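You operate a simulated robot arm through the tools that you are given. There is no shell and no other tool.

You are at the controls of a simulated robot arm. One attempt, no reset.

JOB
Count 100 parts into the open tub and clip its lid on.
Fine: yellow lever shut, cup back at LOAD; leave the other tub.

Only the result counts: the job must be done as asked and must still hold three seconds after the hand-in. Knocking over, shifting, dropping, spilling or breaking anything else fails it. Lids that push on must go on centred and level and be pressed home; caps that screw on are set level and turned clockwise until they are tight.

ROBOT AND FRAMES
A 6-joint arm with a two-finger parallel gripper, fixed in place. Base frame: the origin is at the foot of the arm, x ahead of it, y to its left, z up. Units: mm, rad, N and s.
With the tool pointing down near the work surface it reaches from about 260 to 680 mm from the base axis. Its first joint turns from -1.152 to 1.152 rad. Payload 2.9 kg.
Tool frame: the origin (TCP) lies between the finger pads and is the grasp point; the fingertips stand 30 mm ahead of it; z points along the fingers, y is the line along which they close. Largest opening 110 mm; finger width 20, thickness 10; the body of the gripper, 48 by 112 mm, starts 55 mm behind the TCP.
Orientation is that of the tool frame in the base frame, as a unit quaternion [x, y, z, w]. With the fingers straight down and closing along the base's y, the tool's x points along the base's -x, its y along +y and its z along -z.

CONTROLS
- The arm moves only by the tool arm_command. Its argument "targets" is a list of rows, each a list of 7 numbers: the shift along the base's x, y, z in units of 150 mm (1.0 is 150 mm), then the turn, a rotation vector about the base's x, y, z in units of 45 degrees (1.0 is 45 degrees), then the opening, from 0 (shut) to 1 (fully open). In form: [[dx, dy, dz, rx, ry, rz, fingers], ...]. A call has 1 to 20 rows; each row is the pose to reach, as a shift and turn from the pose commanded when the call began. A call with a number of a shift or a turn outside -1 to 1 is refused whole. Rows are played at 5 a second. More than 50 mm and 0.15 rad between two rows, or a gripper value outside its range, and nothing of the call is played. Where a pose cannot be reached the arm comes as near as it can. A force on the tool above 50 N (or 10 N above the force at the start of the call, whichever is more), or a blocked arm, ends the call early, and 0.2 s more pass. The fingers move at their own pace (about 108 mm/s each) and stop on an object; they squeeze with about 40 N. The grip force told is the motor's: it shows also when the fingers shut on nothing. Time passes only in rows, and 0.2 s behind the last, so rows that repeat a pose let the fingers close. It gives the time, the measured TCP pose, the force on the tool (base axes), the opening and the grip force at its end, in the units of the frame above (readings bear some noise), with the torque about the TCP (base axes, N m) and any sound that the robot's microphone picked up, and new pictures: "pictures" is both (left out), scene, wrist or none.
- Cameras (640 x 400 px; columns grow to the right, rows downward): "scene" is fixed at [78.3, 435.7, 1377.3]; the picture's right is [-0.75, -0.66, 0.00], its down [-0.41, 0.48, -0.78] and it looks along [0.51, -0.58, -0.63] (base axes); focal length 214 px, centre (320, 200). "wrist" rides on the gripper at [72, 17, -103] in the tool frame; the picture's right is [-0.23, 0.97, 0.00], its down [-0.76, -0.18, -0.62] and it looks along [-0.61, -0.14, 0.78] (tool axes); focal length 222 px, centre (320, 200). There is no depth. A picture from a camera that has moved, and an enlarged one, comes with that camera's place and axes in the base frame and with its lens.
- inspect(camera, box): a new picture of the part [left, top, right, bottom] of that camera's present view, enlarged. The clock stands still meanwhile.
- close_job(): hands the job in; it is judged then, once.

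Nothing tells you positions but the pictures and the camera data. Unless the task says otherwise, let go and move clear before handing in.

The tools are called after "Emit:" by a JSON object that holds its "op" and its "data". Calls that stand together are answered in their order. arm_command: Moves the arm, as the interface text tells. Its arguments: {"type":"object","properties":{"targets":{"type":"array"},"pictures":{"type":"string","enum":["both","scene","wrist","none"]}},"required":["targets"]} The other tools are called the same way: inspect (camera, box) takes an enlarged picture of a part of a camera's view; close_job () hands the job in.

At the start:

```text
time: 0.0
eef_pos: [345.4, 258.7, 1246.6]
tcp_rot: [0.0, 1.0, 0.0, -0.001]
force: [-0.6, 0.4, -0.2]
moment: [0.0, 0.01, 0.0]
gripper_width: 109.9
grip_force: 0.0
```

scene: 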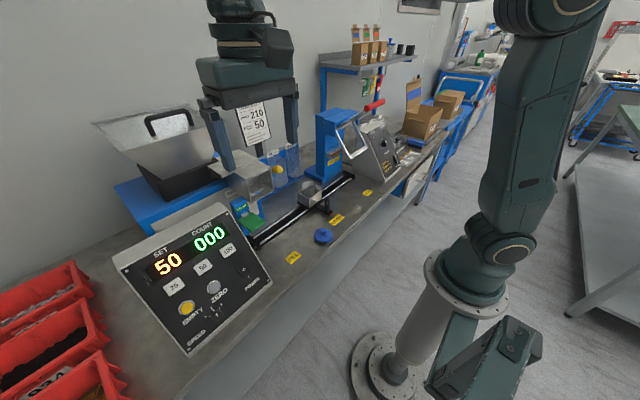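
wrist: 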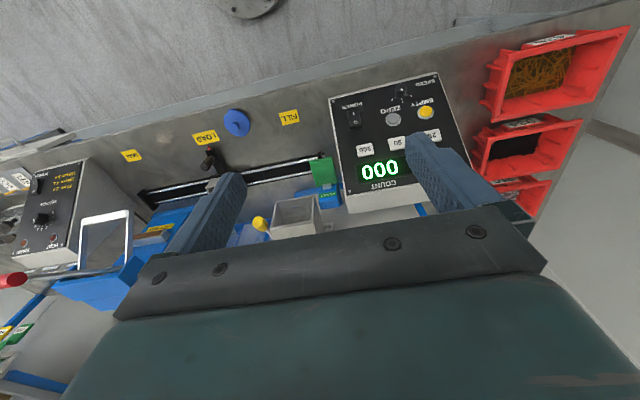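

I see a counting machine (panel with SET 50, COUNT 000), a hopper, a rail with labels (FILL, LOAD, ...), a blue lid lying on the bench and a press/sealer farther along. I'll enlarge several parts of the views before moving.

Emit:
{"op": "inspect", "data": {"camera": "scene", "box": [110, 190, 280, 360]}}

Emit:
{"op": "inspect", "data": {"camera": "scene", "box": [200, 130, 400, 270]}}

Emit:
{"op": "inspect", "data": {"camera": "scene", "box": [300, 90, 460, 210]}}

Emit:
{"op": "inspect", "data": {"camera": "scene", "box": [210, 80, 310, 180]}}

Emit:
{"op": "inspect", "data": {"camera": "wrist", "box": [100, 90, 360, 280]}}

Emit:
{"op": "inspect", "data": {"camera": "wrist", "box": [320, 60, 480, 220]}}

Emit:
{"op": "inspect", "data": {"camera": "wrist", "box": [0, 130, 160, 300]}}

```text
2.35 times, centred on (195, 275) of scene
camera zoom: at [78.3, 435.7, 1377.3], right [-0.75, -0.66, 0.0], down [-0.41, 0.48, -0.78], along [0.51, -0.58, -0.63], focal length 505 px, centre (614, 24)
```

zoom: 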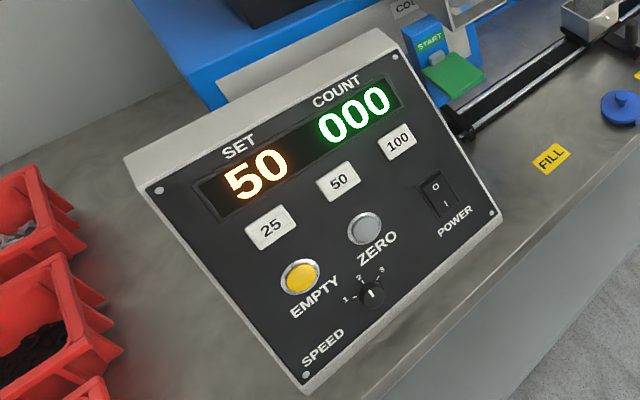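

```text
2.86 times, centred on (300, 200) of scene
camera zoom: at [78.3, 435.7, 1377.3], right [-0.75, -0.66, 0.0], down [-0.41, 0.48, -0.78], along [0.51, -0.58, -0.63], focal length 613 px, centre (377, 200)
```

zoom: 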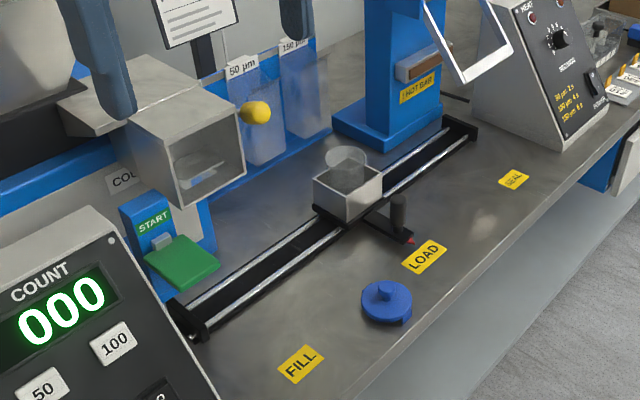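

```text
3.33 times, centred on (380, 150) of scene
camera zoom: at [78.3, 435.7, 1377.3], right [-0.75, -0.66, 0.0], down [-0.41, 0.48, -0.78], along [0.51, -0.58, -0.63], focal length 715 px, centre (120, 367)
```

zoom: 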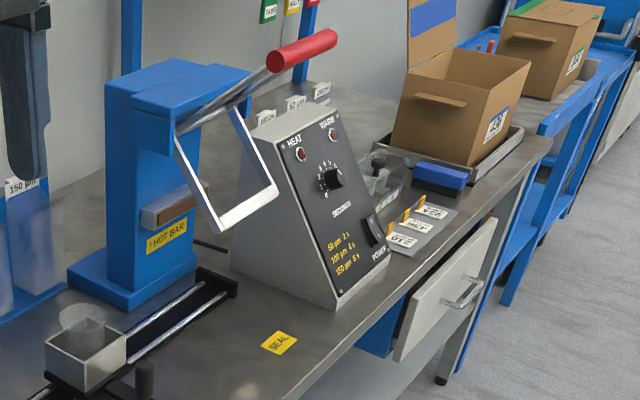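

```text
4.00 times, centred on (260, 130) of scene
camera zoom: at [78.3, 435.7, 1377.3], right [-0.75, -0.66, 0.0], down [-0.41, 0.48, -0.78], along [0.51, -0.58, -0.63], focal length 858 px, centre (560, 480)
```

zoom: 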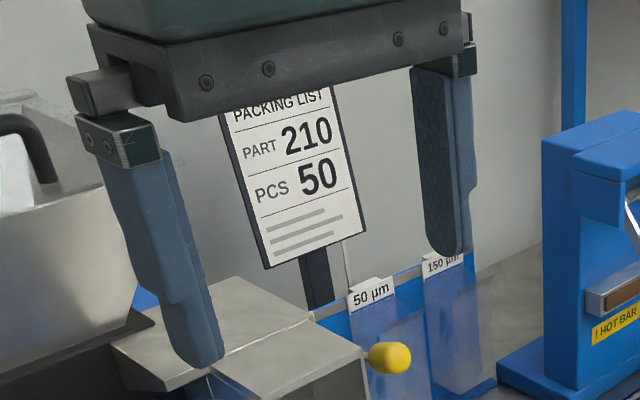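

```text
2.11 times, centred on (230, 185) of wrist
camera zoom: at [274.0, 275.5, 1350.3], right [0.23, 0.97, 0.0], down [0.76, -0.18, 0.62], along [0.61, -0.14, -0.78], focal length 468 px, centre (510, 232)
```

zoom: 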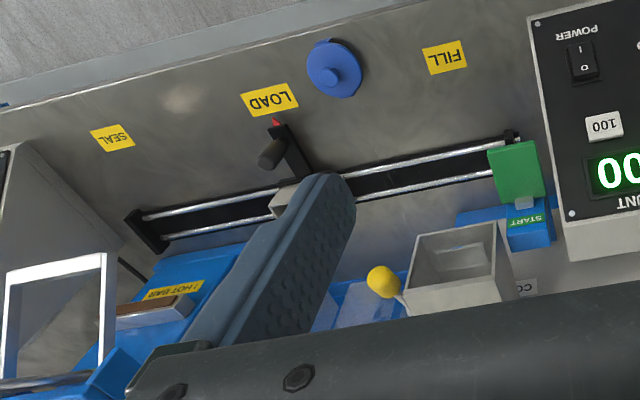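

```text
2.50 times, centred on (400, 140) of wrist
camera zoom: at [274.0, 275.5, 1350.3], right [0.23, 0.97, 0.0], down [0.76, -0.18, 0.62], along [0.61, -0.14, -0.78], focal length 555 px, centre (120, 350)
```

zoom: 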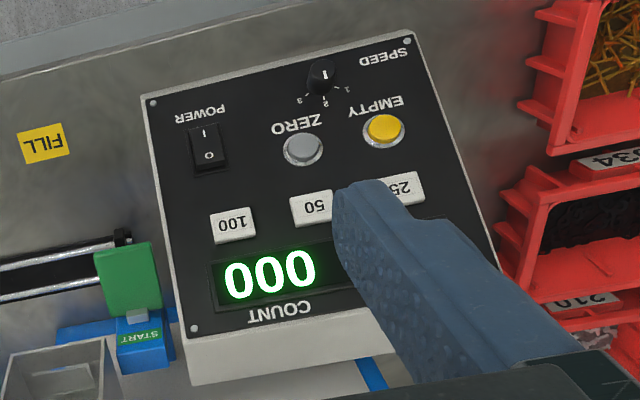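

```text
2.35 times, centred on (80, 215) of wrist
camera zoom: at [274.0, 275.5, 1350.3], right [0.23, 0.97, 0.0], down [0.76, -0.18, 0.62], along [0.61, -0.14, -0.78], focal length 523 px, centre (885, 165)
```

zoom: 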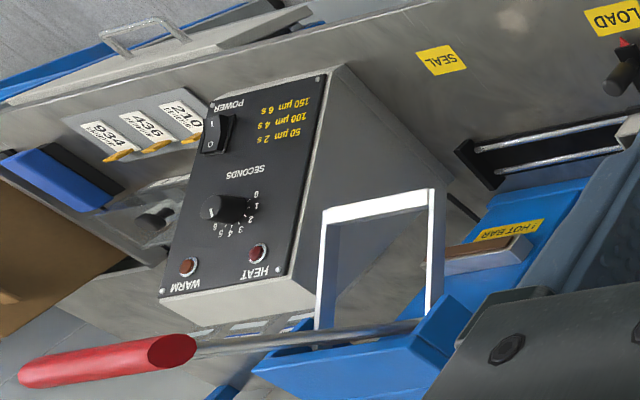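

The bench seems to be at about z≈750 mm, with the rail carriage at LOAD and the blue round object near the LOAD label. I need to find the open tub, the other tub and the lid, so I'm zooming in more.

Emit:
{"op": "inspect", "data": {"camera": "scene", "box": [375, 130, 455, 180]}}

Emit:
{"op": "inspect", "data": {"camera": "scene", "box": [270, 160, 370, 250]}}

Emit:
{"op": "inspect", "data": {"camera": "scene", "box": [320, 20, 420, 110]}}

Emit:
{"op": "inspect", "data": {"camera": "scene", "box": [210, 140, 290, 240]}}

Emit:
{"op": "inspect", "data": {"camera": "scene", "box": [0, 250, 130, 400]}}

Emit:
{"op": "inspect", "data": {"camera": "wrist", "box": [0, 150, 100, 250]}}

Emit:
{"op": "inspect", "data": {"camera": "wrist", "box": [180, 100, 280, 200]}}

Emit:
{"op": "inspect", "data": {"camera": "wrist", "box": [230, 150, 350, 250]}}

Emit:
{"op": "inspect", "data": {"camera": "wrist", "box": [0, 290, 120, 400]}}

```text
8.00 times, centred on (415, 155) of scene
camera zoom: at [78.3, 435.7, 1377.3], right [-0.75, -0.66, 0.0], down [-0.41, 0.48, -0.78], along [0.51, -0.58, -0.63], focal length 1716 px, centre (-440, 560)
```

zoom: 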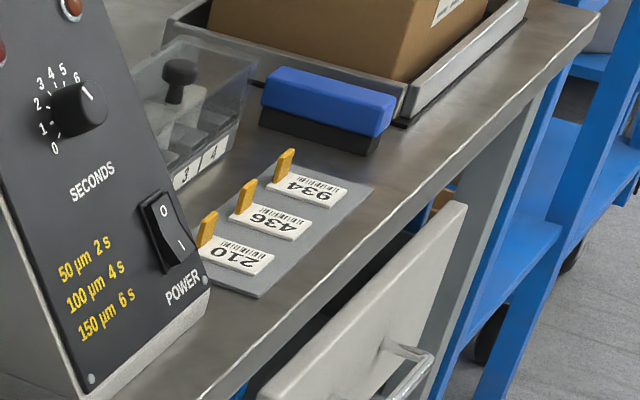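

```text
4.44 times, centred on (320, 205) of scene
camera zoom: at [78.3, 435.7, 1377.3], right [-0.75, -0.66, 0.0], down [-0.41, 0.48, -0.78], along [0.51, -0.58, -0.63], focal length 953 px, centre (320, 178)
```

zoom: 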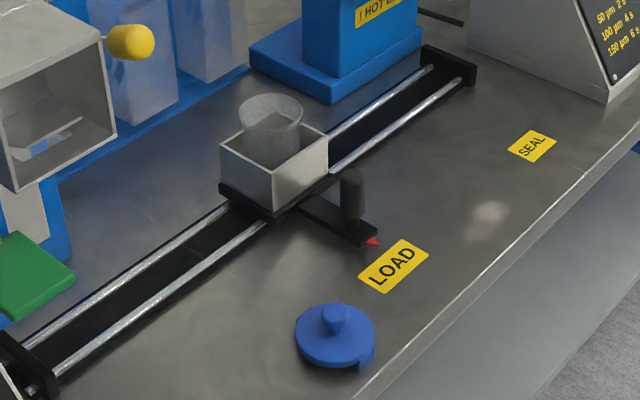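

```text
4.44 times, centred on (370, 65) of scene
camera zoom: at [78.3, 435.7, 1377.3], right [-0.75, -0.66, 0.0], down [-0.41, 0.48, -0.78], along [0.51, -0.58, -0.63], focal length 953 px, centre (98, 800)
```

zoom: 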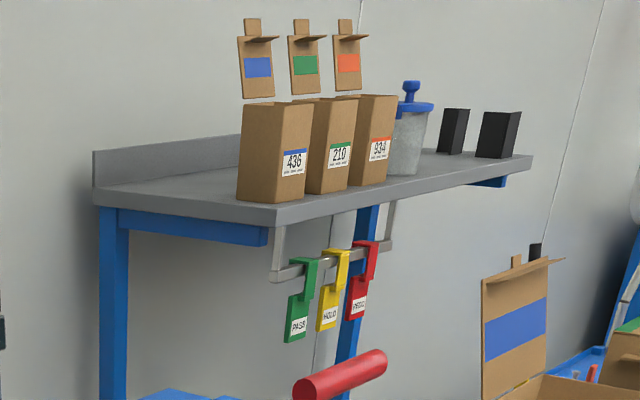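

```text
4.00 times, centred on (250, 190) of scene
camera zoom: at [78.3, 435.7, 1377.3], right [-0.75, -0.66, 0.0], down [-0.41, 0.48, -0.78], along [0.51, -0.58, -0.63], focal length 858 px, centre (600, 240)
```

zoom: 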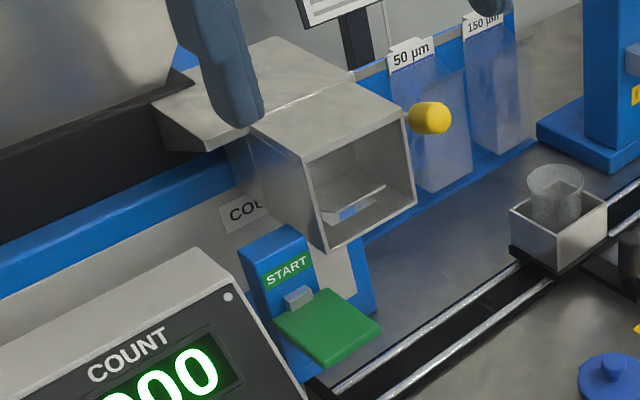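

```text
2.67 times, centred on (65, 325) of scene
camera zoom: at [78.3, 435.7, 1377.3], right [-0.75, -0.66, 0.0], down [-0.41, 0.48, -0.78], along [0.51, -0.58, -0.63], focal length 572 px, centre (1000, -133)
```

zoom: 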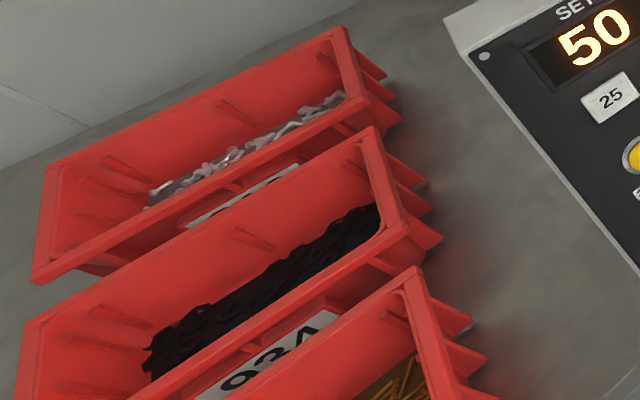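

```text
4.00 times, centred on (50, 200) of wrist
camera zoom: at [274.0, 275.5, 1350.3], right [0.23, 0.97, 0.0], down [0.76, -0.18, 0.62], along [0.61, -0.14, -0.78], focal length 888 px, centre (1400, 200)
```

zoom: 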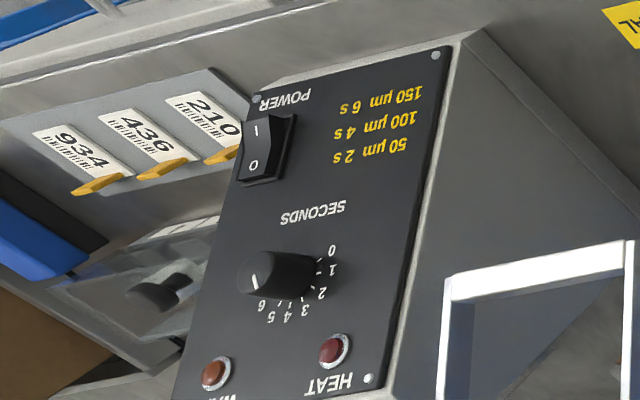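

```text
4.00 times, centred on (230, 150) of wrist
camera zoom: at [274.0, 275.5, 1350.3], right [0.23, 0.97, 0.0], down [0.76, -0.18, 0.62], along [0.61, -0.14, -0.78], focal length 888 px, centre (680, 400)
```

zoom: 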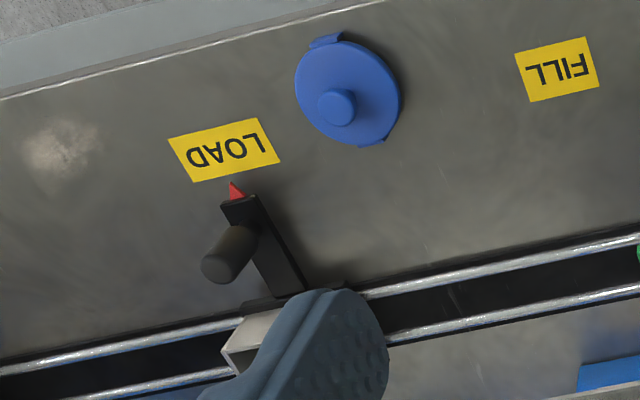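

```text
4.00 times, centred on (290, 200) of wrist
camera zoom: at [274.0, 275.5, 1350.3], right [0.23, 0.97, 0.0], down [0.76, -0.18, 0.62], along [0.61, -0.14, -0.78], focal length 888 px, centre (440, 200)
```

zoom: 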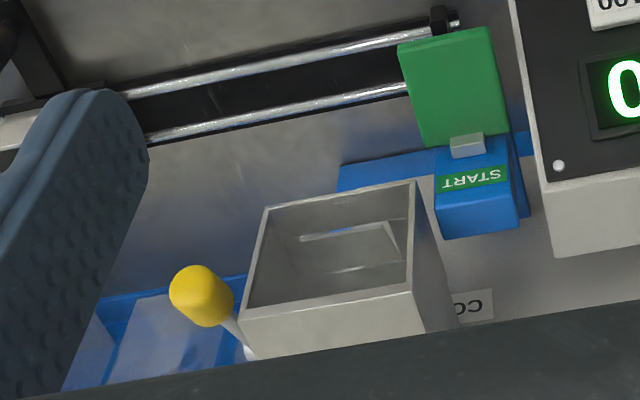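

```text
3.64 times, centred on (60, 345) of wrist
camera zoom: at [274.0, 275.5, 1350.3], right [0.23, 0.97, 0.0], down [0.76, -0.18, 0.62], along [0.61, -0.14, -0.78], focal length 808 px, centre (1266, -327)
```

zoom: 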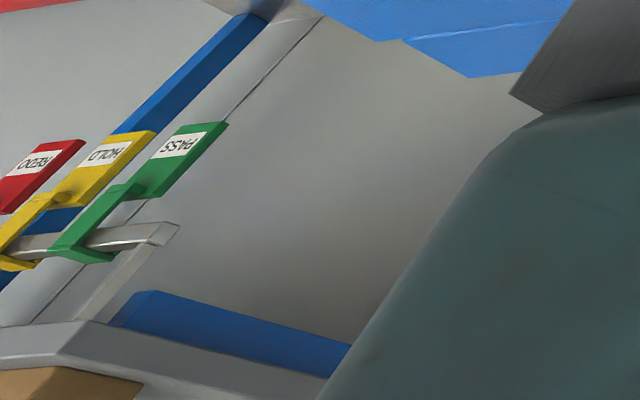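

The open tub is a clear round one sitting in the square cup on the rail carriage at LOAD. The blue lid with a knob and two ears lies near (430, 11), and the second, lidded tub is on the shelf. I'll move the arm slightly and tilt it to see the counter's collector box and yellow lever better.

Emit:
{"op": "arm_command", "data": {"targets": [[0, -0.15, -0.2, 0, -0.15, 0, 1], [0, -0.3, -0.4, 0, -0.3, 0, 1], [0, -0.5, -0.6, 0, -0.45, 0, 1], [0, -0.66, -0.78, 0, -0.6, 0, 1], [0, -0.66, -0.78, 0, -0.6, 0, 1]]}}

```text
time: 1.2
eef_pos: [345.7, 157.6, 1128.5]
tcp_rot: [0.001, 0.972, 0.0, 0.235]
force: [-0.2, 0.2, 0.2]
moment: [-0.03, 0.02, 0.0]
gripper_width: 109.8
grip_force: 0.1
camera wrist: at [233.6, 174.7, 1188.1], right [0.2, 0.97, 0.1], down [0.39, -0.18, 0.9], along [0.9, -0.14, -0.42], focal length 222 px, centre (320, 200)
```

scene: 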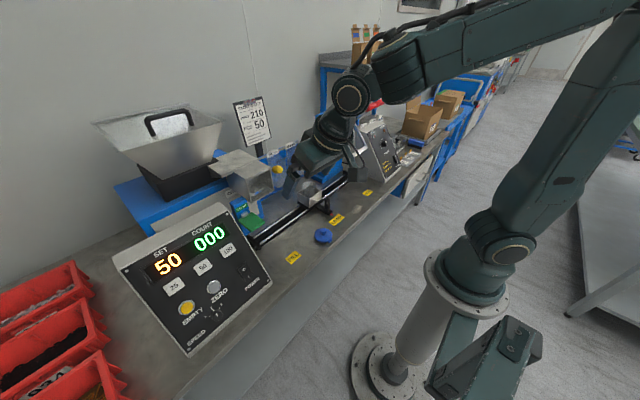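
wrist: 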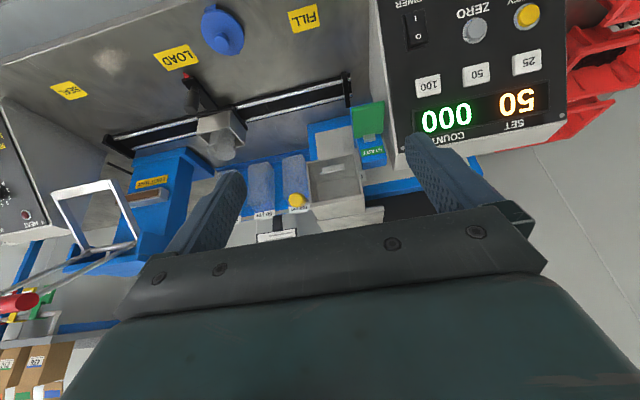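

Now the collector box, START paddle, carriage and cup are all visible. Enlarging each.

Emit:
{"op": "inspect", "data": {"camera": "wrist", "box": [270, 90, 410, 230]}}

Emit:
{"op": "inspect", "data": {"camera": "wrist", "box": [150, 60, 290, 180]}}

Emit:
{"op": "inspect", "data": {"camera": "wrist", "box": [380, 0, 580, 140]}}

Emit:
{"op": "inspect", "data": {"camera": "scene", "box": [90, 90, 270, 230]}}

Emit:
{"op": "inspect", "data": {"camera": "scene", "box": [210, 150, 290, 220]}}

```text
2.86 times, centred on (340, 160) of wrist
camera zoom: at [233.6, 174.7, 1188.1], right [0.2, 0.97, 0.1], down [0.39, -0.18, 0.9], along [0.9, -0.14, -0.42], focal length 635 px, centre (263, 314)
```

zoom: 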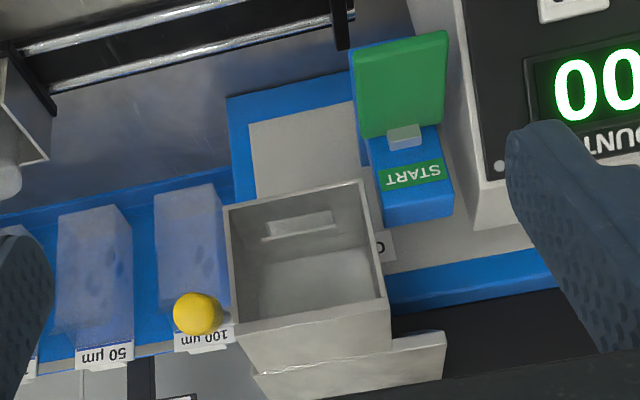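

```text
3.33 times, centred on (220, 120) of wrist
camera zoom: at [233.6, 174.7, 1188.1], right [0.2, 0.97, 0.1], down [0.39, -0.18, 0.9], along [0.9, -0.14, -0.42], focal length 740 px, centre (653, 467)
```

zoom: 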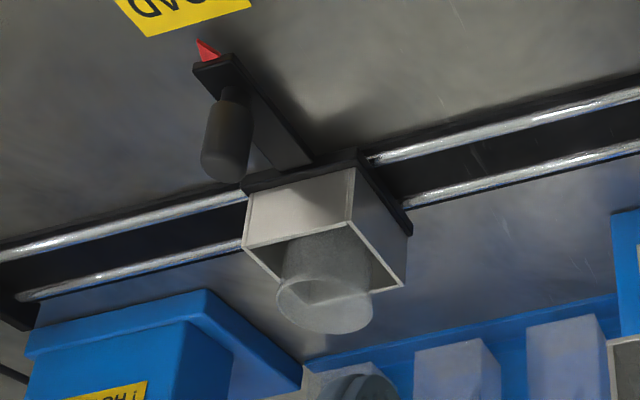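

```text
2.86 times, centred on (480, 70) of wrist
camera zoom: at [233.6, 174.7, 1188.1], right [0.2, 0.97, 0.1], down [0.39, -0.18, 0.9], along [0.9, -0.14, -0.42], focal length 635 px, centre (-137, 571)
```

zoom: 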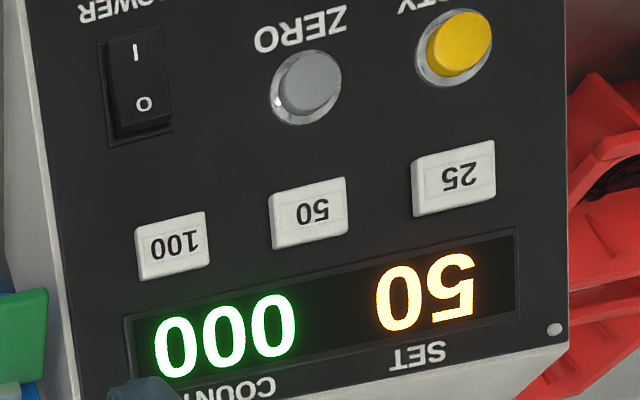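

```text
2.86 times, centred on (180, 160) of scene
camera zoom: at [78.3, 435.7, 1377.3], right [-0.75, -0.66, 0.0], down [-0.41, 0.48, -0.78], along [0.51, -0.58, -0.63], focal length 613 px, centre (720, 314)
```

zoom: 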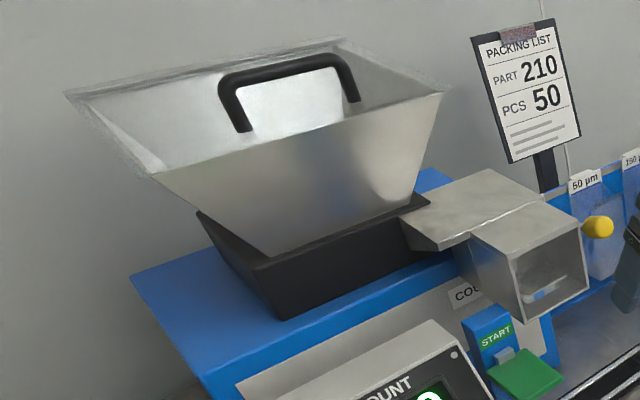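

```text
5.71 times, centred on (250, 185) of scene
camera zoom: at [78.3, 435.7, 1377.3], right [-0.75, -0.66, 0.0], down [-0.41, 0.48, -0.78], along [0.51, -0.58, -0.63], focal length 1226 px, centre (720, 286)
```

zoom: 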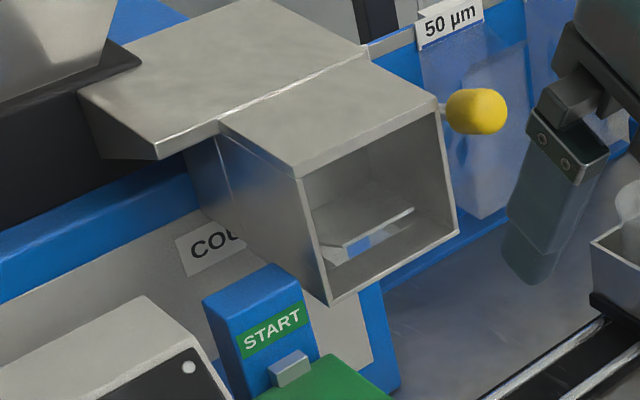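

The display reads SET 50 / COUNT 000, so the 100 key has to be pressed. Before starting, I want to look into the hopper and collector, so I'm raising the arm to look from above.

Emit:
{"op": "arm_command", "data": {"targets": [[0.05, 0.15, 0.25, 0, 0.06, 0, 1], [0.15, 0.3, 0.5, 0, 0.12, 0, 1], [0.25, 0.45, 0.75, 0, 0.18, 0, 1], [0.4, 0.6, 0.92, 0, 0.24, 0, 1], [0.5, 0.7, 1.0, 0, 0.3, 0, 1], [0.5, 0.7, 1.0, 0, 0.3, 0, 1]]}}

```text
time: 2.6
eef_pos: [433.7, 297.2, 1274.1]
tcp_rot: [-0.004, 0.991, 0.063, 0.12]
force: [-0.1, 0.0, 0.3]
moment: [-0.01, -0.02, 0.0]
gripper_width: 110.0
grip_force: 0.2
out of reach, approached as far as the arm can: row 4, 5, 6
camera wrist: at [337.3, 300.3, 1358.9], right [0.2, 0.96, 0.17], down [0.59, -0.26, 0.76], along [0.78, -0.05, -0.62], focal length 222 px, centre (320, 200)
```

scene: 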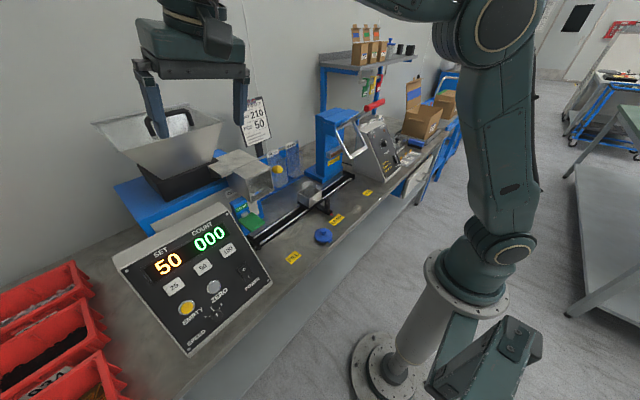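
wrist: 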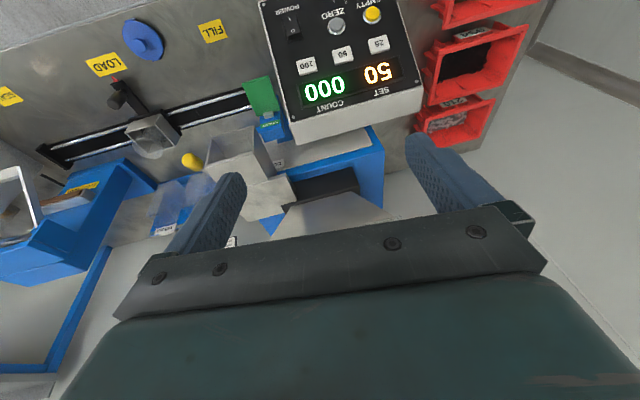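

The arm reached its height limit here. I'll tilt further to look into the hopper.

Emit:
{"op": "arm_command", "data": {"targets": [[0, 0, -0.1, 0, -0.12, 0, 1], [0, 0, -0.1, 0, -0.24, 0, 1], [0, 0, -0.1, 0, -0.36, 0, 1], [0, 0, -0.1, 0, -0.45, 0, 1], [0, 0, -0.1, 0, -0.45, 0, 1]]}}

```text
time: 3.8
eef_pos: [421.1, 265.4, 1263.0]
tcp_rot: [0.001, 0.957, 0.001, 0.291]
force: [0.1, 1.1, -0.8]
moment: [-0.02, 0.01, 0.0]
gripper_width: 110.1
grip_force: 0.2
camera wrist: at [303.4, 281.3, 1310.6], right [0.19, 0.97, 0.13], down [0.29, -0.18, 0.94], along [0.94, -0.14, -0.31], focal length 222 px, centre (320, 200)
```

scene: 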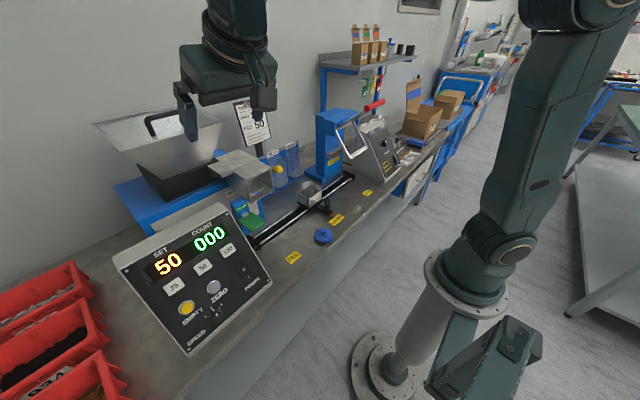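
wrist: 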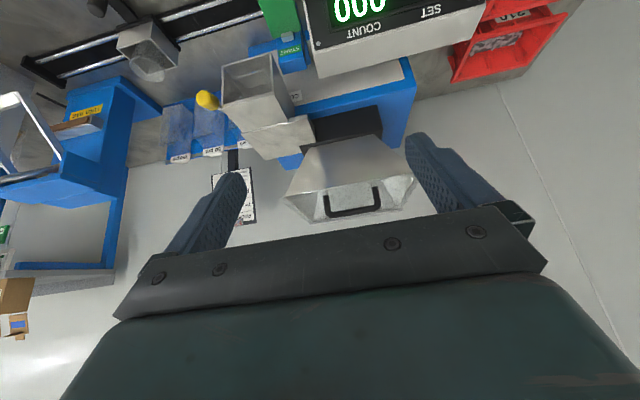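

The hopper is now between the fingers in view. Zooming in on it and on the collector.

Emit:
{"op": "inspect", "data": {"camera": "wrist", "box": [270, 130, 430, 230]}}

Emit:
{"op": "inspect", "data": {"camera": "wrist", "box": [190, 40, 310, 170]}}

Emit:
{"op": "inspect", "data": {"camera": "wrist", "box": [90, 0, 210, 100]}}

Emit:
{"op": "inspect", "data": {"camera": "wrist", "box": [440, 0, 580, 90]}}

```text
4.00 times, centred on (350, 180) of wrist
camera zoom: at [303.4, 281.3, 1310.6], right [0.19, 0.97, 0.13], down [0.29, -0.18, 0.94], along [0.94, -0.14, -0.31], focal length 888 px, centre (200, 280)
```

zoom: 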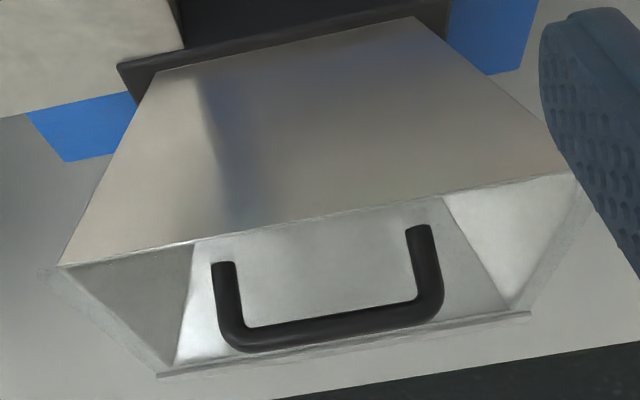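

```text
3.08 times, centred on (250, 105) of wrist
camera zoom: at [303.4, 281.3, 1310.6], right [0.19, 0.97, 0.13], down [0.29, -0.18, 0.94], along [0.94, -0.14, -0.31], focal length 684 px, centre (535, 492)
```

zoom: 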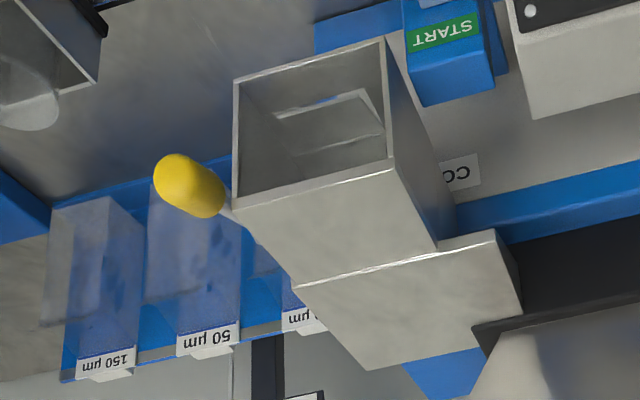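

```text
4.00 times, centred on (150, 50) of wrist
camera zoom: at [303.4, 281.3, 1310.6], right [0.19, 0.97, 0.13], down [0.29, -0.18, 0.94], along [0.94, -0.14, -0.31], focal length 888 px, centre (1000, 800)
```

zoom: 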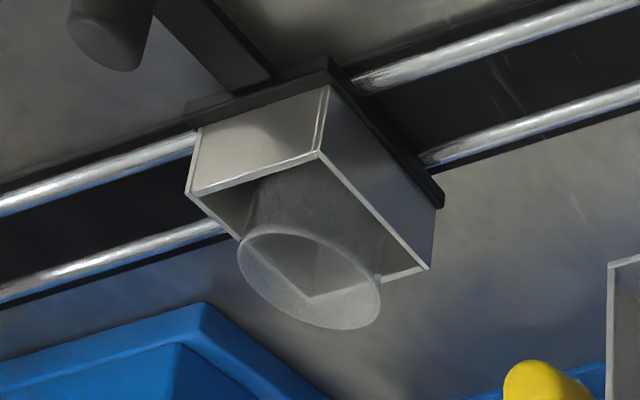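

```text
4.44 times, centred on (510, 45) of wrist
camera zoom: at [303.4, 281.3, 1310.6], right [0.19, 0.97, 0.13], down [0.29, -0.18, 0.94], along [0.94, -0.14, -0.31], focal length 987 px, centre (-524, 889)
```

zoom: 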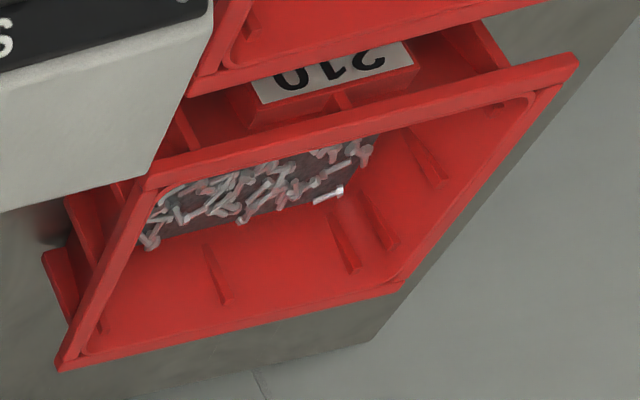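

The collector is an open-fronted box about 95 mm wide at around (604, 143), with its yellow lever on the −y side near (570, 73, 1016). I'll get a closer side view of the lever and the box interior.

Emit:
{"op": "arm_command", "data": {"targets": [[0, -0.2, -0.2, 0, 0, 0.1, 1], [0, -0.4, -0.4, 0, 0, 0.2, 1], [0, -0.6, -0.6, 0, 0, 0.3, 1], [0, -0.8, -0.8, 0, 0, 0.4, 1], [0, -0.95, -1.0, 0, 0, 0.5, 1]], "pictures": "none"}}

Emit:
{"op": "arm_command", "data": {"targets": [[0.1, -0.2, -0.15, 0, 0, 0.1, 1], [0.2, -0.4, -0.3, 0, 0, 0.2, 1], [0.3, -0.55, -0.45, 0, 0, 0.3, 1], [0.4, -0.6, -0.54, 0, 0, 0.4, 1], [0.4, -0.6, -0.54, 0, 0, 0.4, 1]]}}

```text
time: 5.0
eef_pos: [420.6, 123.6, 1114.1]
tcp_rot: [-0.187, 0.939, 0.057, 0.284]
force: [0.0, 0.5, -0.2]
moment: [0.02, -0.05, 0.01]
gripper_width: 110.1
grip_force: 0.1
```

```text
time: 6.2
eef_pos: [481.1, 30.7, 1033.5]
tcp_rot: [-0.331, 0.898, 0.101, 0.273]
force: [-0.1, 1.1, -0.7]
moment: [-0.02, 0.01, 0.0]
gripper_width: 109.9
grip_force: 0.0
camera wrist: at [380.5, -33.7, 1079.4], right [-0.49, 0.86, 0.13], down [0.33, 0.05, 0.94], along [0.81, 0.5, -0.31], focal length 222 px, centre (320, 200)
```

scene: 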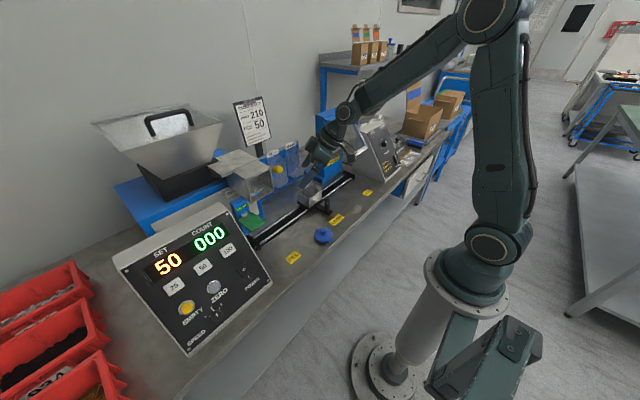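
wrist: 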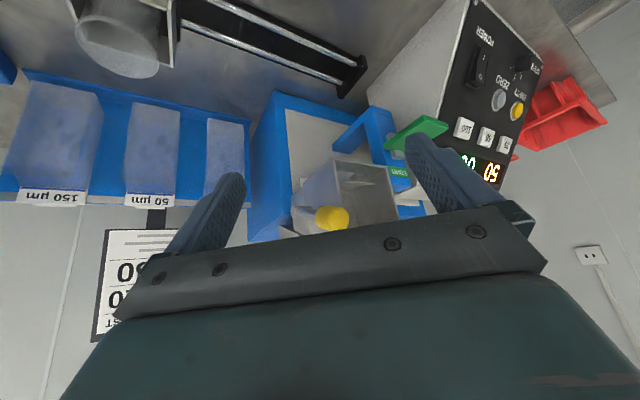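

Emit:
{"op": "inspect", "data": {"camera": "wrist", "box": [270, 90, 430, 240]}}

Emit:
{"op": "inspect", "data": {"camera": "wrist", "box": [290, 150, 370, 240]}}

Emit:
{"op": "inspect", "data": {"camera": "wrist", "box": [430, 0, 570, 190]}}

Emit:
{"op": "inspect", "data": {"camera": "wrist", "box": [60, 0, 220, 90]}}

```text
2.67 times, centred on (350, 165) of wrist
camera zoom: at [380.5, -33.7, 1079.4], right [-0.49, 0.86, 0.13], down [0.33, 0.05, 0.94], along [0.81, 0.5, -0.31], focal length 592 px, centre (240, 293)
```

zoom: 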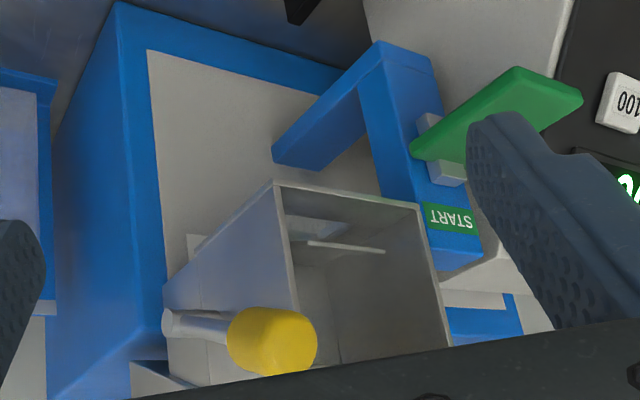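

```text
4.44 times, centred on (330, 195) of wrist
camera zoom: at [380.5, -33.7, 1079.4], right [-0.49, 0.86, 0.13], down [0.33, 0.05, 0.94], along [0.81, 0.5, -0.31], focal length 987 px, centre (276, 222)
```

zoom: 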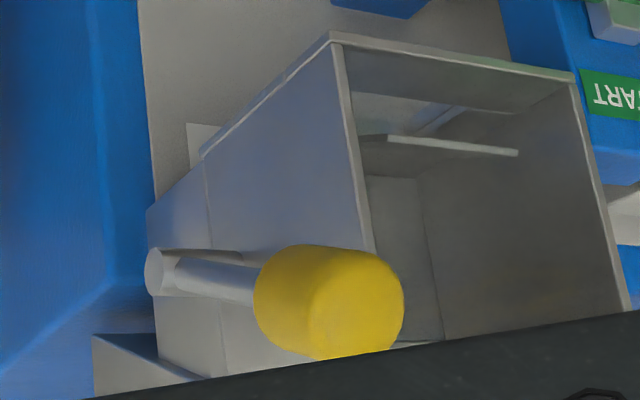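

```text
2.11 times, centred on (500, 95) of wrist
camera zoom: at [380.5, -33.7, 1079.4], right [-0.49, 0.86, 0.13], down [0.33, 0.05, 0.94], along [0.81, 0.5, -0.31], focal length 468 px, centre (-59, 421)
```

zoom: 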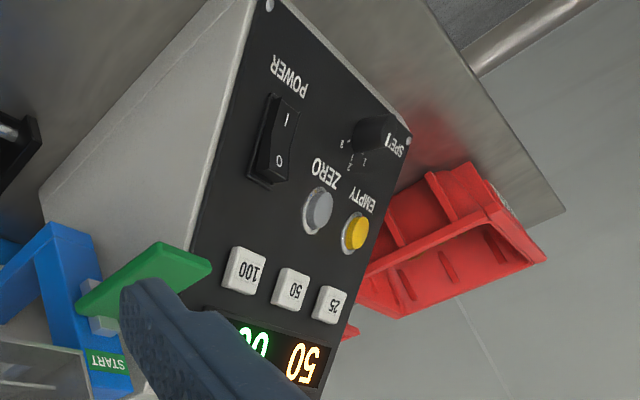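

```text
4.00 times, centred on (140, 45) of wrist
camera zoom: at [380.5, -33.7, 1079.4], right [-0.49, 0.86, 0.13], down [0.33, 0.05, 0.94], along [0.81, 0.5, -0.31], focal length 888 px, centre (1040, 820)
```

zoom: 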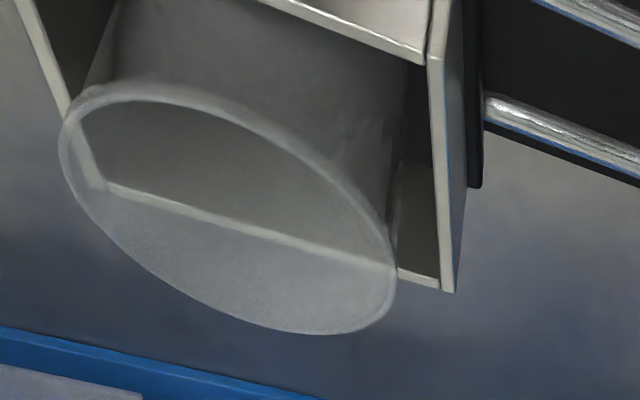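

The lever's pivot is behind the box, with the knob at roughly (558, 87, 1030). I want a straight front view into the box to tell whether the flap is shut.

Emit:
{"op": "arm_command", "data": {"targets": [[-0.1, 0.16, 0, 0, 0, -0.14, 1], [-0.2, 0.32, 0, 0, 0, -0.28, 1], [-0.3, 0.48, 0, 0, 0, -0.42, 1], [-0.37, 0.64, 0, 0, 0, -0.56, 1], [-0.37, 0.79, 0, 0, 0, -0.707, 1]], "pictures": "none"}}

Emit:
{"op": "arm_command", "data": {"targets": [[0, 0, -0.15, 0.017, -0.11, 0, 1], [0, 0, -0.33, 0.034, -0.22, 0, 1], [0, 0, -0.33, 0.034, -0.22, 0, 1]]}}

Emit:
{"op": "inspect", "data": {"camera": "wrist", "box": [230, 90, 410, 230]}}

```text
time: 7.4
eef_pos: [425.4, 151.8, 1032.4]
tcp_rot: [-0.071, 0.954, 0.022, 0.29]
force: [0.1, 0.7, 0.5]
moment: [0.03, 0.02, 0.01]
gripper_width: 110.2
grip_force: 0.1
```

```text
time: 8.2
eef_pos: [426.1, 151.9, 982.8]
tcp_rot: [-0.07, 0.925, 0.028, 0.372]
force: [0.6, -0.4, -0.4]
moment: [0.02, -0.01, 0.03]
gripper_width: 110.0
grip_force: 0.0
camera wrist: at [300.3, 148.9, 1007.8], right [0.02, 0.99, 0.16], down [0.14, -0.16, 0.98], along [0.99, 0.01, -0.14], focal length 222 px, centre (320, 200)
```

scene: 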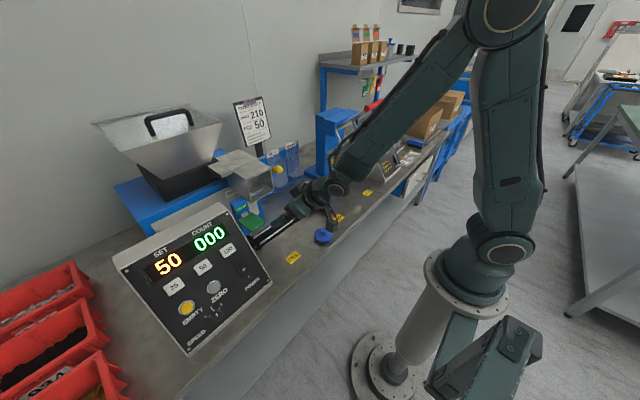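
wrist: 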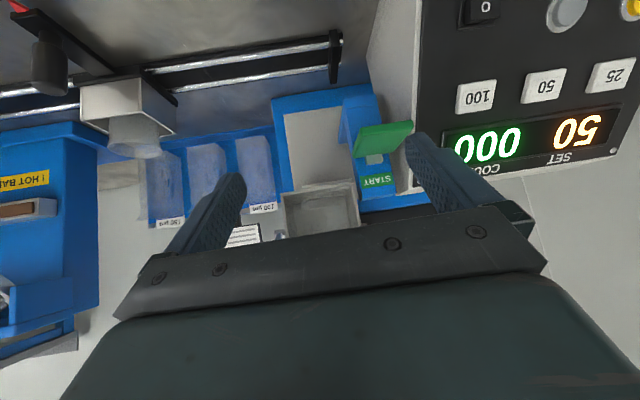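

```text
2.86 times, centred on (320, 160) of wrist
camera zoom: at [300.3, 148.9, 1007.8], right [0.02, 0.99, 0.16], down [0.14, -0.16, 0.98], along [0.99, 0.01, -0.14], focal length 635 px, centre (320, 314)
```

zoom: 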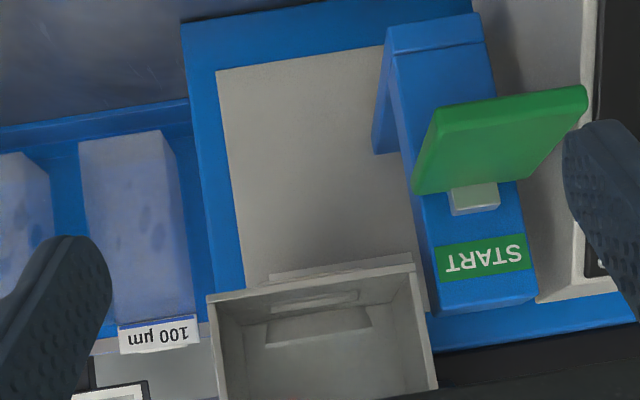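

Emit:
{"op": "inspect", "data": {"camera": "wrist", "box": [275, 165, 365, 235]}}

Emit:
{"op": "inspect", "data": {"camera": "wrist", "box": [80, 60, 240, 170]}}

```text
5.71 times, centred on (320, 200) of wrist
camera zoom: at [300.3, 148.9, 1007.8], right [0.02, 0.99, 0.16], down [0.14, -0.16, 0.98], along [0.99, 0.01, -0.14], focal length 1269 px, centre (320, 200)
```

zoom: 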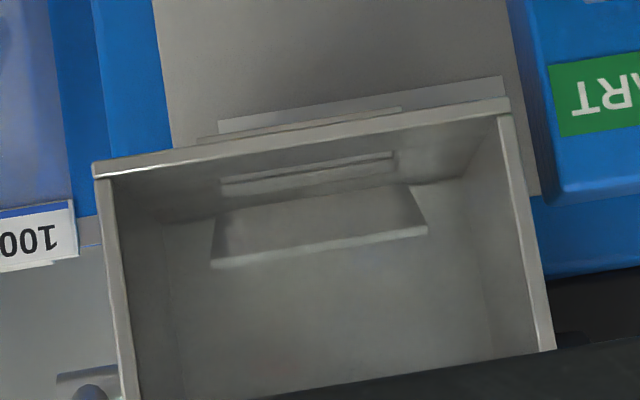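

```text
3.64 times, centred on (160, 115) of wrist
camera zoom: at [300.3, 148.9, 1007.8], right [0.02, 0.99, 0.16], down [0.14, -0.16, 0.98], along [0.99, 0.01, -0.14], focal length 808 px, centre (902, 509)
```

zoom: 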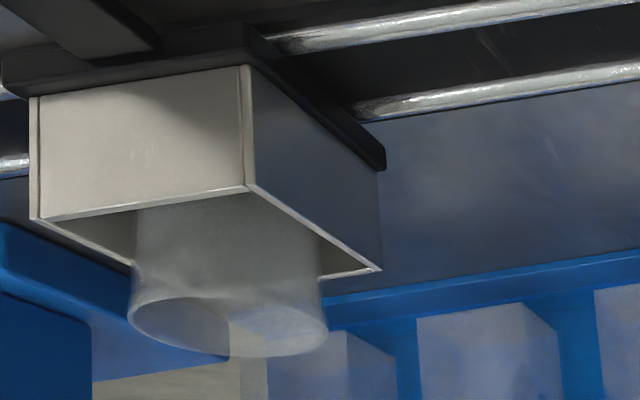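

The collector looks like an open-fronted box with a tilted flap over a throat, so I'll only run the counter with the cup underneath at FILL. Next is the 100 key at about (509, 321, 901). I'll move in front of the panel and get a closer view of it.

Emit:
{"op": "arm_command", "data": {"targets": [[-0.05, 0.25, 0, 0, 0, -0.06, 1], [-0.1, 0.5, 0, 0, 0, -0.12, 1], [-0.1, 0.75, 0, 0, 0, -0.193, 1], [-0.1, 0.95, 0, 0, 0, -0.193, 1]], "pictures": "none"}}

Emit:
{"op": "arm_command", "data": {"targets": [[0, 0.1, 0, 0, -0.1, 0, 1], [0, 0.15, 0, 0, -0.2, 0, 1], [0, 0.15, 0, 0, -0.2, 0, 1]]}}

Emit:
{"op": "inspect", "data": {"camera": "wrist", "box": [180, 20, 500, 220]}}

```text
time: 9.2
eef_pos: [410.8, 292.2, 985.5]
tcp_rot: [0.001, 0.928, 0.0, 0.373]
force: [0.2, 0.7, 0.4]
moment: [-0.02, -0.01, -0.02]
gripper_width: 109.9
grip_force: 0.0
```

```text
time: 10.0
eef_pos: [410.5, 314.6, 982.7]
tcp_rot: [0.0, 0.896, 0.0, 0.445]
force: [0.0, -0.6, 0.2]
moment: [0.02, -0.01, 0.0]
gripper_width: 110.0
grip_force: 0.1
camera wrist: at [284.1, 331.7, 989.0], right [0.14, 0.97, 0.18], down [-0.04, -0.18, 0.98], along [0.99, -0.14, 0.01], focal length 222 px, centre (320, 200)
```

scene: 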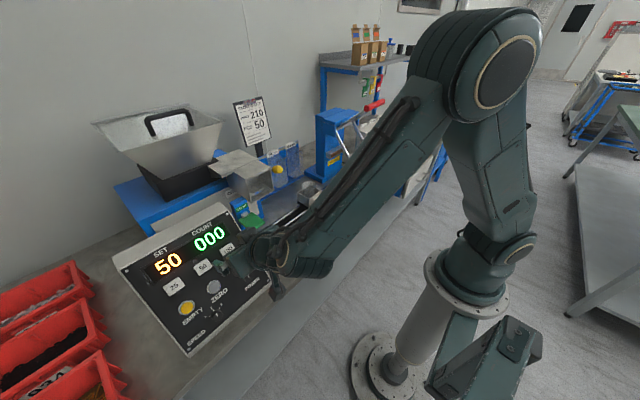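
wrist: 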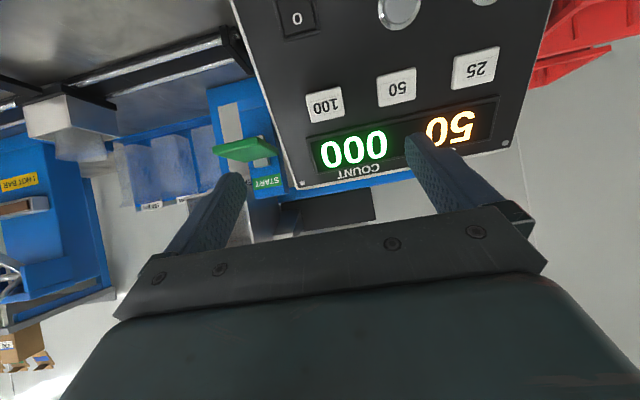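

```text
2.00 times, centred on (340, 120) of wrist
camera zoom: at [284.1, 331.7, 989.0], right [0.14, 0.97, 0.18], down [-0.04, -0.18, 0.98], along [0.99, -0.14, 0.01], focal length 444 px, centre (280, 360)
```

zoom: 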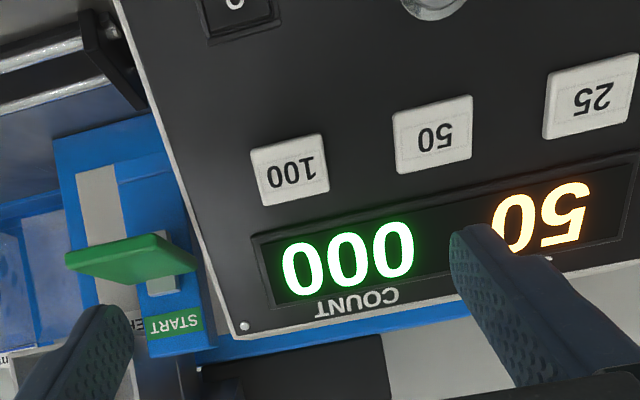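

The 100 key is triangulated at (511, 322, 899) on a face inclined about 52.5°, which matches the current tool tilt. I'll close the fingers and move to 25 mm off the key along its normal.

Emit:
{"op": "arm_command", "data": {"targets": [[0, 0.02, 0, 0, 0, 0, 0], [0, 0.04, 0, 0, 0, 0, 0], [0, 0.04, 0, 0, 0, 0, 0], [0.15, 0.04, -0.14, 0, 0, 0, 0], [0.3, 0.04, -0.27, 0, 0, 0, 0], [0.38, 0.04, -0.347, 0, 0, 0, 0], [0.38, 0.04, -0.347, 0, 0, 0, 0]]}}

Emit:
{"op": "inspect", "data": {"camera": "wrist", "box": [220, 80, 420, 230]}}

Emit:
{"op": "inspect", "data": {"camera": "scene", "box": [170, 200, 290, 310]}}

```text
time: 11.6
eef_pos: [468.3, 322.0, 931.0]
tcp_rot: [0.0, 0.896, 0.0, 0.445]
force: [-0.2, -0.1, 0.3]
moment: [0.0, 0.0, -0.01]
gripper_width: 0.2
grip_force: 37.5
camera wrist: at [341.8, 339.2, 936.7], right [0.14, 0.97, 0.18], down [-0.04, -0.18, 0.98], along [0.99, -0.14, 0.01], focal length 222 px, centre (320, 200)
```

scene: 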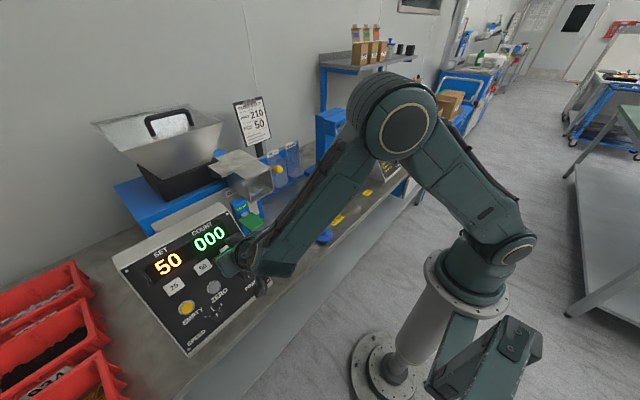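
wrist: 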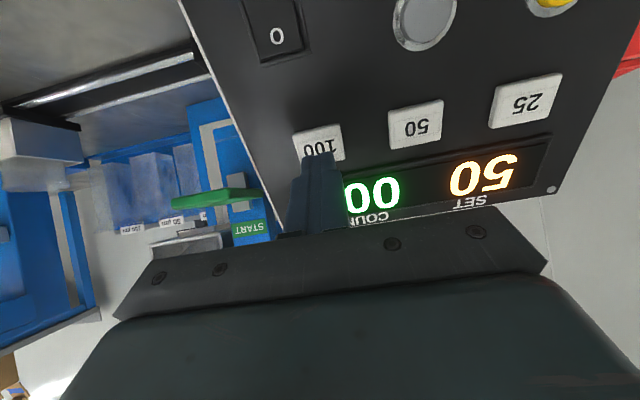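

```text
2.67 times, centred on (320, 155) of wrist
camera zoom: at [341.8, 339.2, 936.7], right [0.14, 0.97, 0.18], down [-0.04, -0.18, 0.98], along [0.99, -0.14, 0.01], focal length 592 px, centre (320, 320)
```

zoom: 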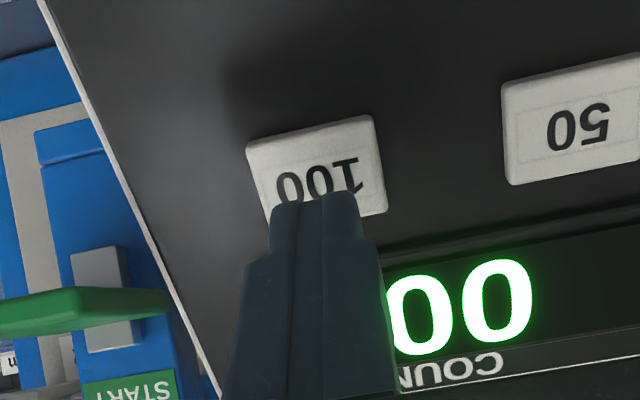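

```text
3.64 times, centred on (230, 255) of scene
camera zoom: at [78.3, 435.7, 1377.3], right [-0.75, -0.66, 0.0], down [-0.41, 0.48, -0.78], along [0.51, -0.58, -0.63], focal length 780 px, centre (647, 0)
```

zoom: 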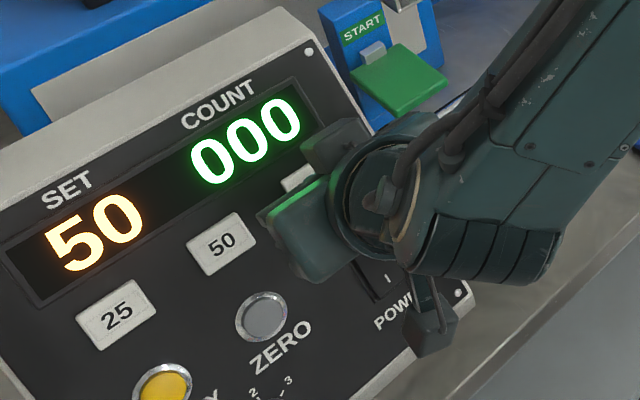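

The tips are lined up with the 100 key. Pressing slowly along its normal.

Emit:
{"op": "arm_command", "data": {"targets": [[0.0797, 0, -0.0604, 0, 0, 0, 0], [0.1169, 0, -0.0886, 0, 0, 0, 0], [0.1328, 0, -0.1007, 0, 0, 0, 0], [0.1435, 0, -0.1087, 0, 0, 0, 0], [0.154, 0, -0.1168, 0, 0, 0, 0]]}}

Emit:
{"op": "inspect", "data": {"camera": "wrist", "box": [220, 80, 540, 230]}}

```text
time: 12.8
eef_pos: [490.4, 321.6, 916.1]
tcp_rot: [-0.001, 0.896, 0.001, 0.444]
force: [-25.8, -3.5, 14.9]
moment: [-0.02, -0.2, -0.11]
gripper_width: 0.0
grip_force: 37.7
heard: click
camera wrist: at [363.2, 338.7, 921.0], right [0.14, 0.97, 0.18], down [-0.04, -0.18, 0.98], along [0.99, -0.14, 0.01], focal length 222 px, centre (320, 200)
```

scene: 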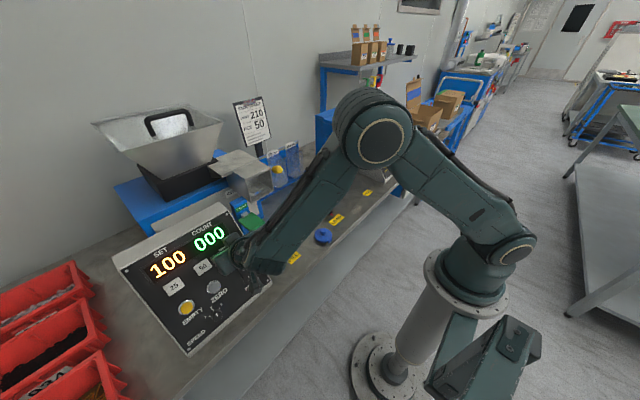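
wrist: 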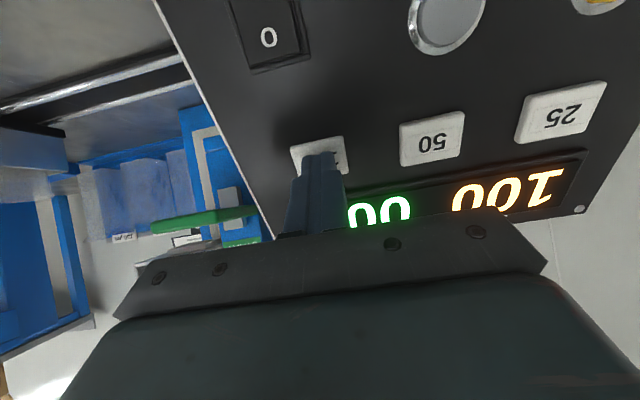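

```text
2.00 times, centred on (380, 155) of wrist
camera zoom: at [363.2, 338.7, 921.0], right [0.14, 0.97, 0.18], down [-0.04, -0.18, 0.98], along [0.99, -0.14, 0.01], focal length 444 px, centre (200, 290)
```

zoom: 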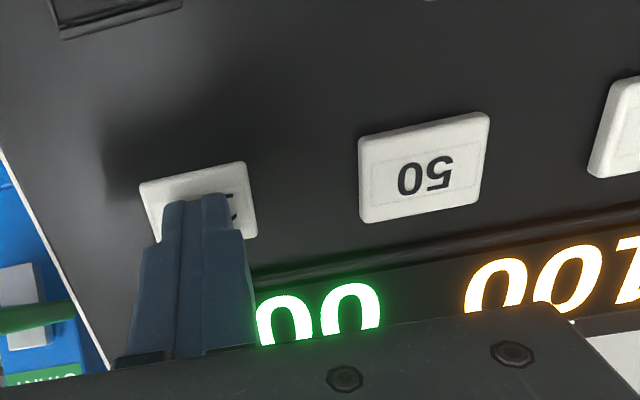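

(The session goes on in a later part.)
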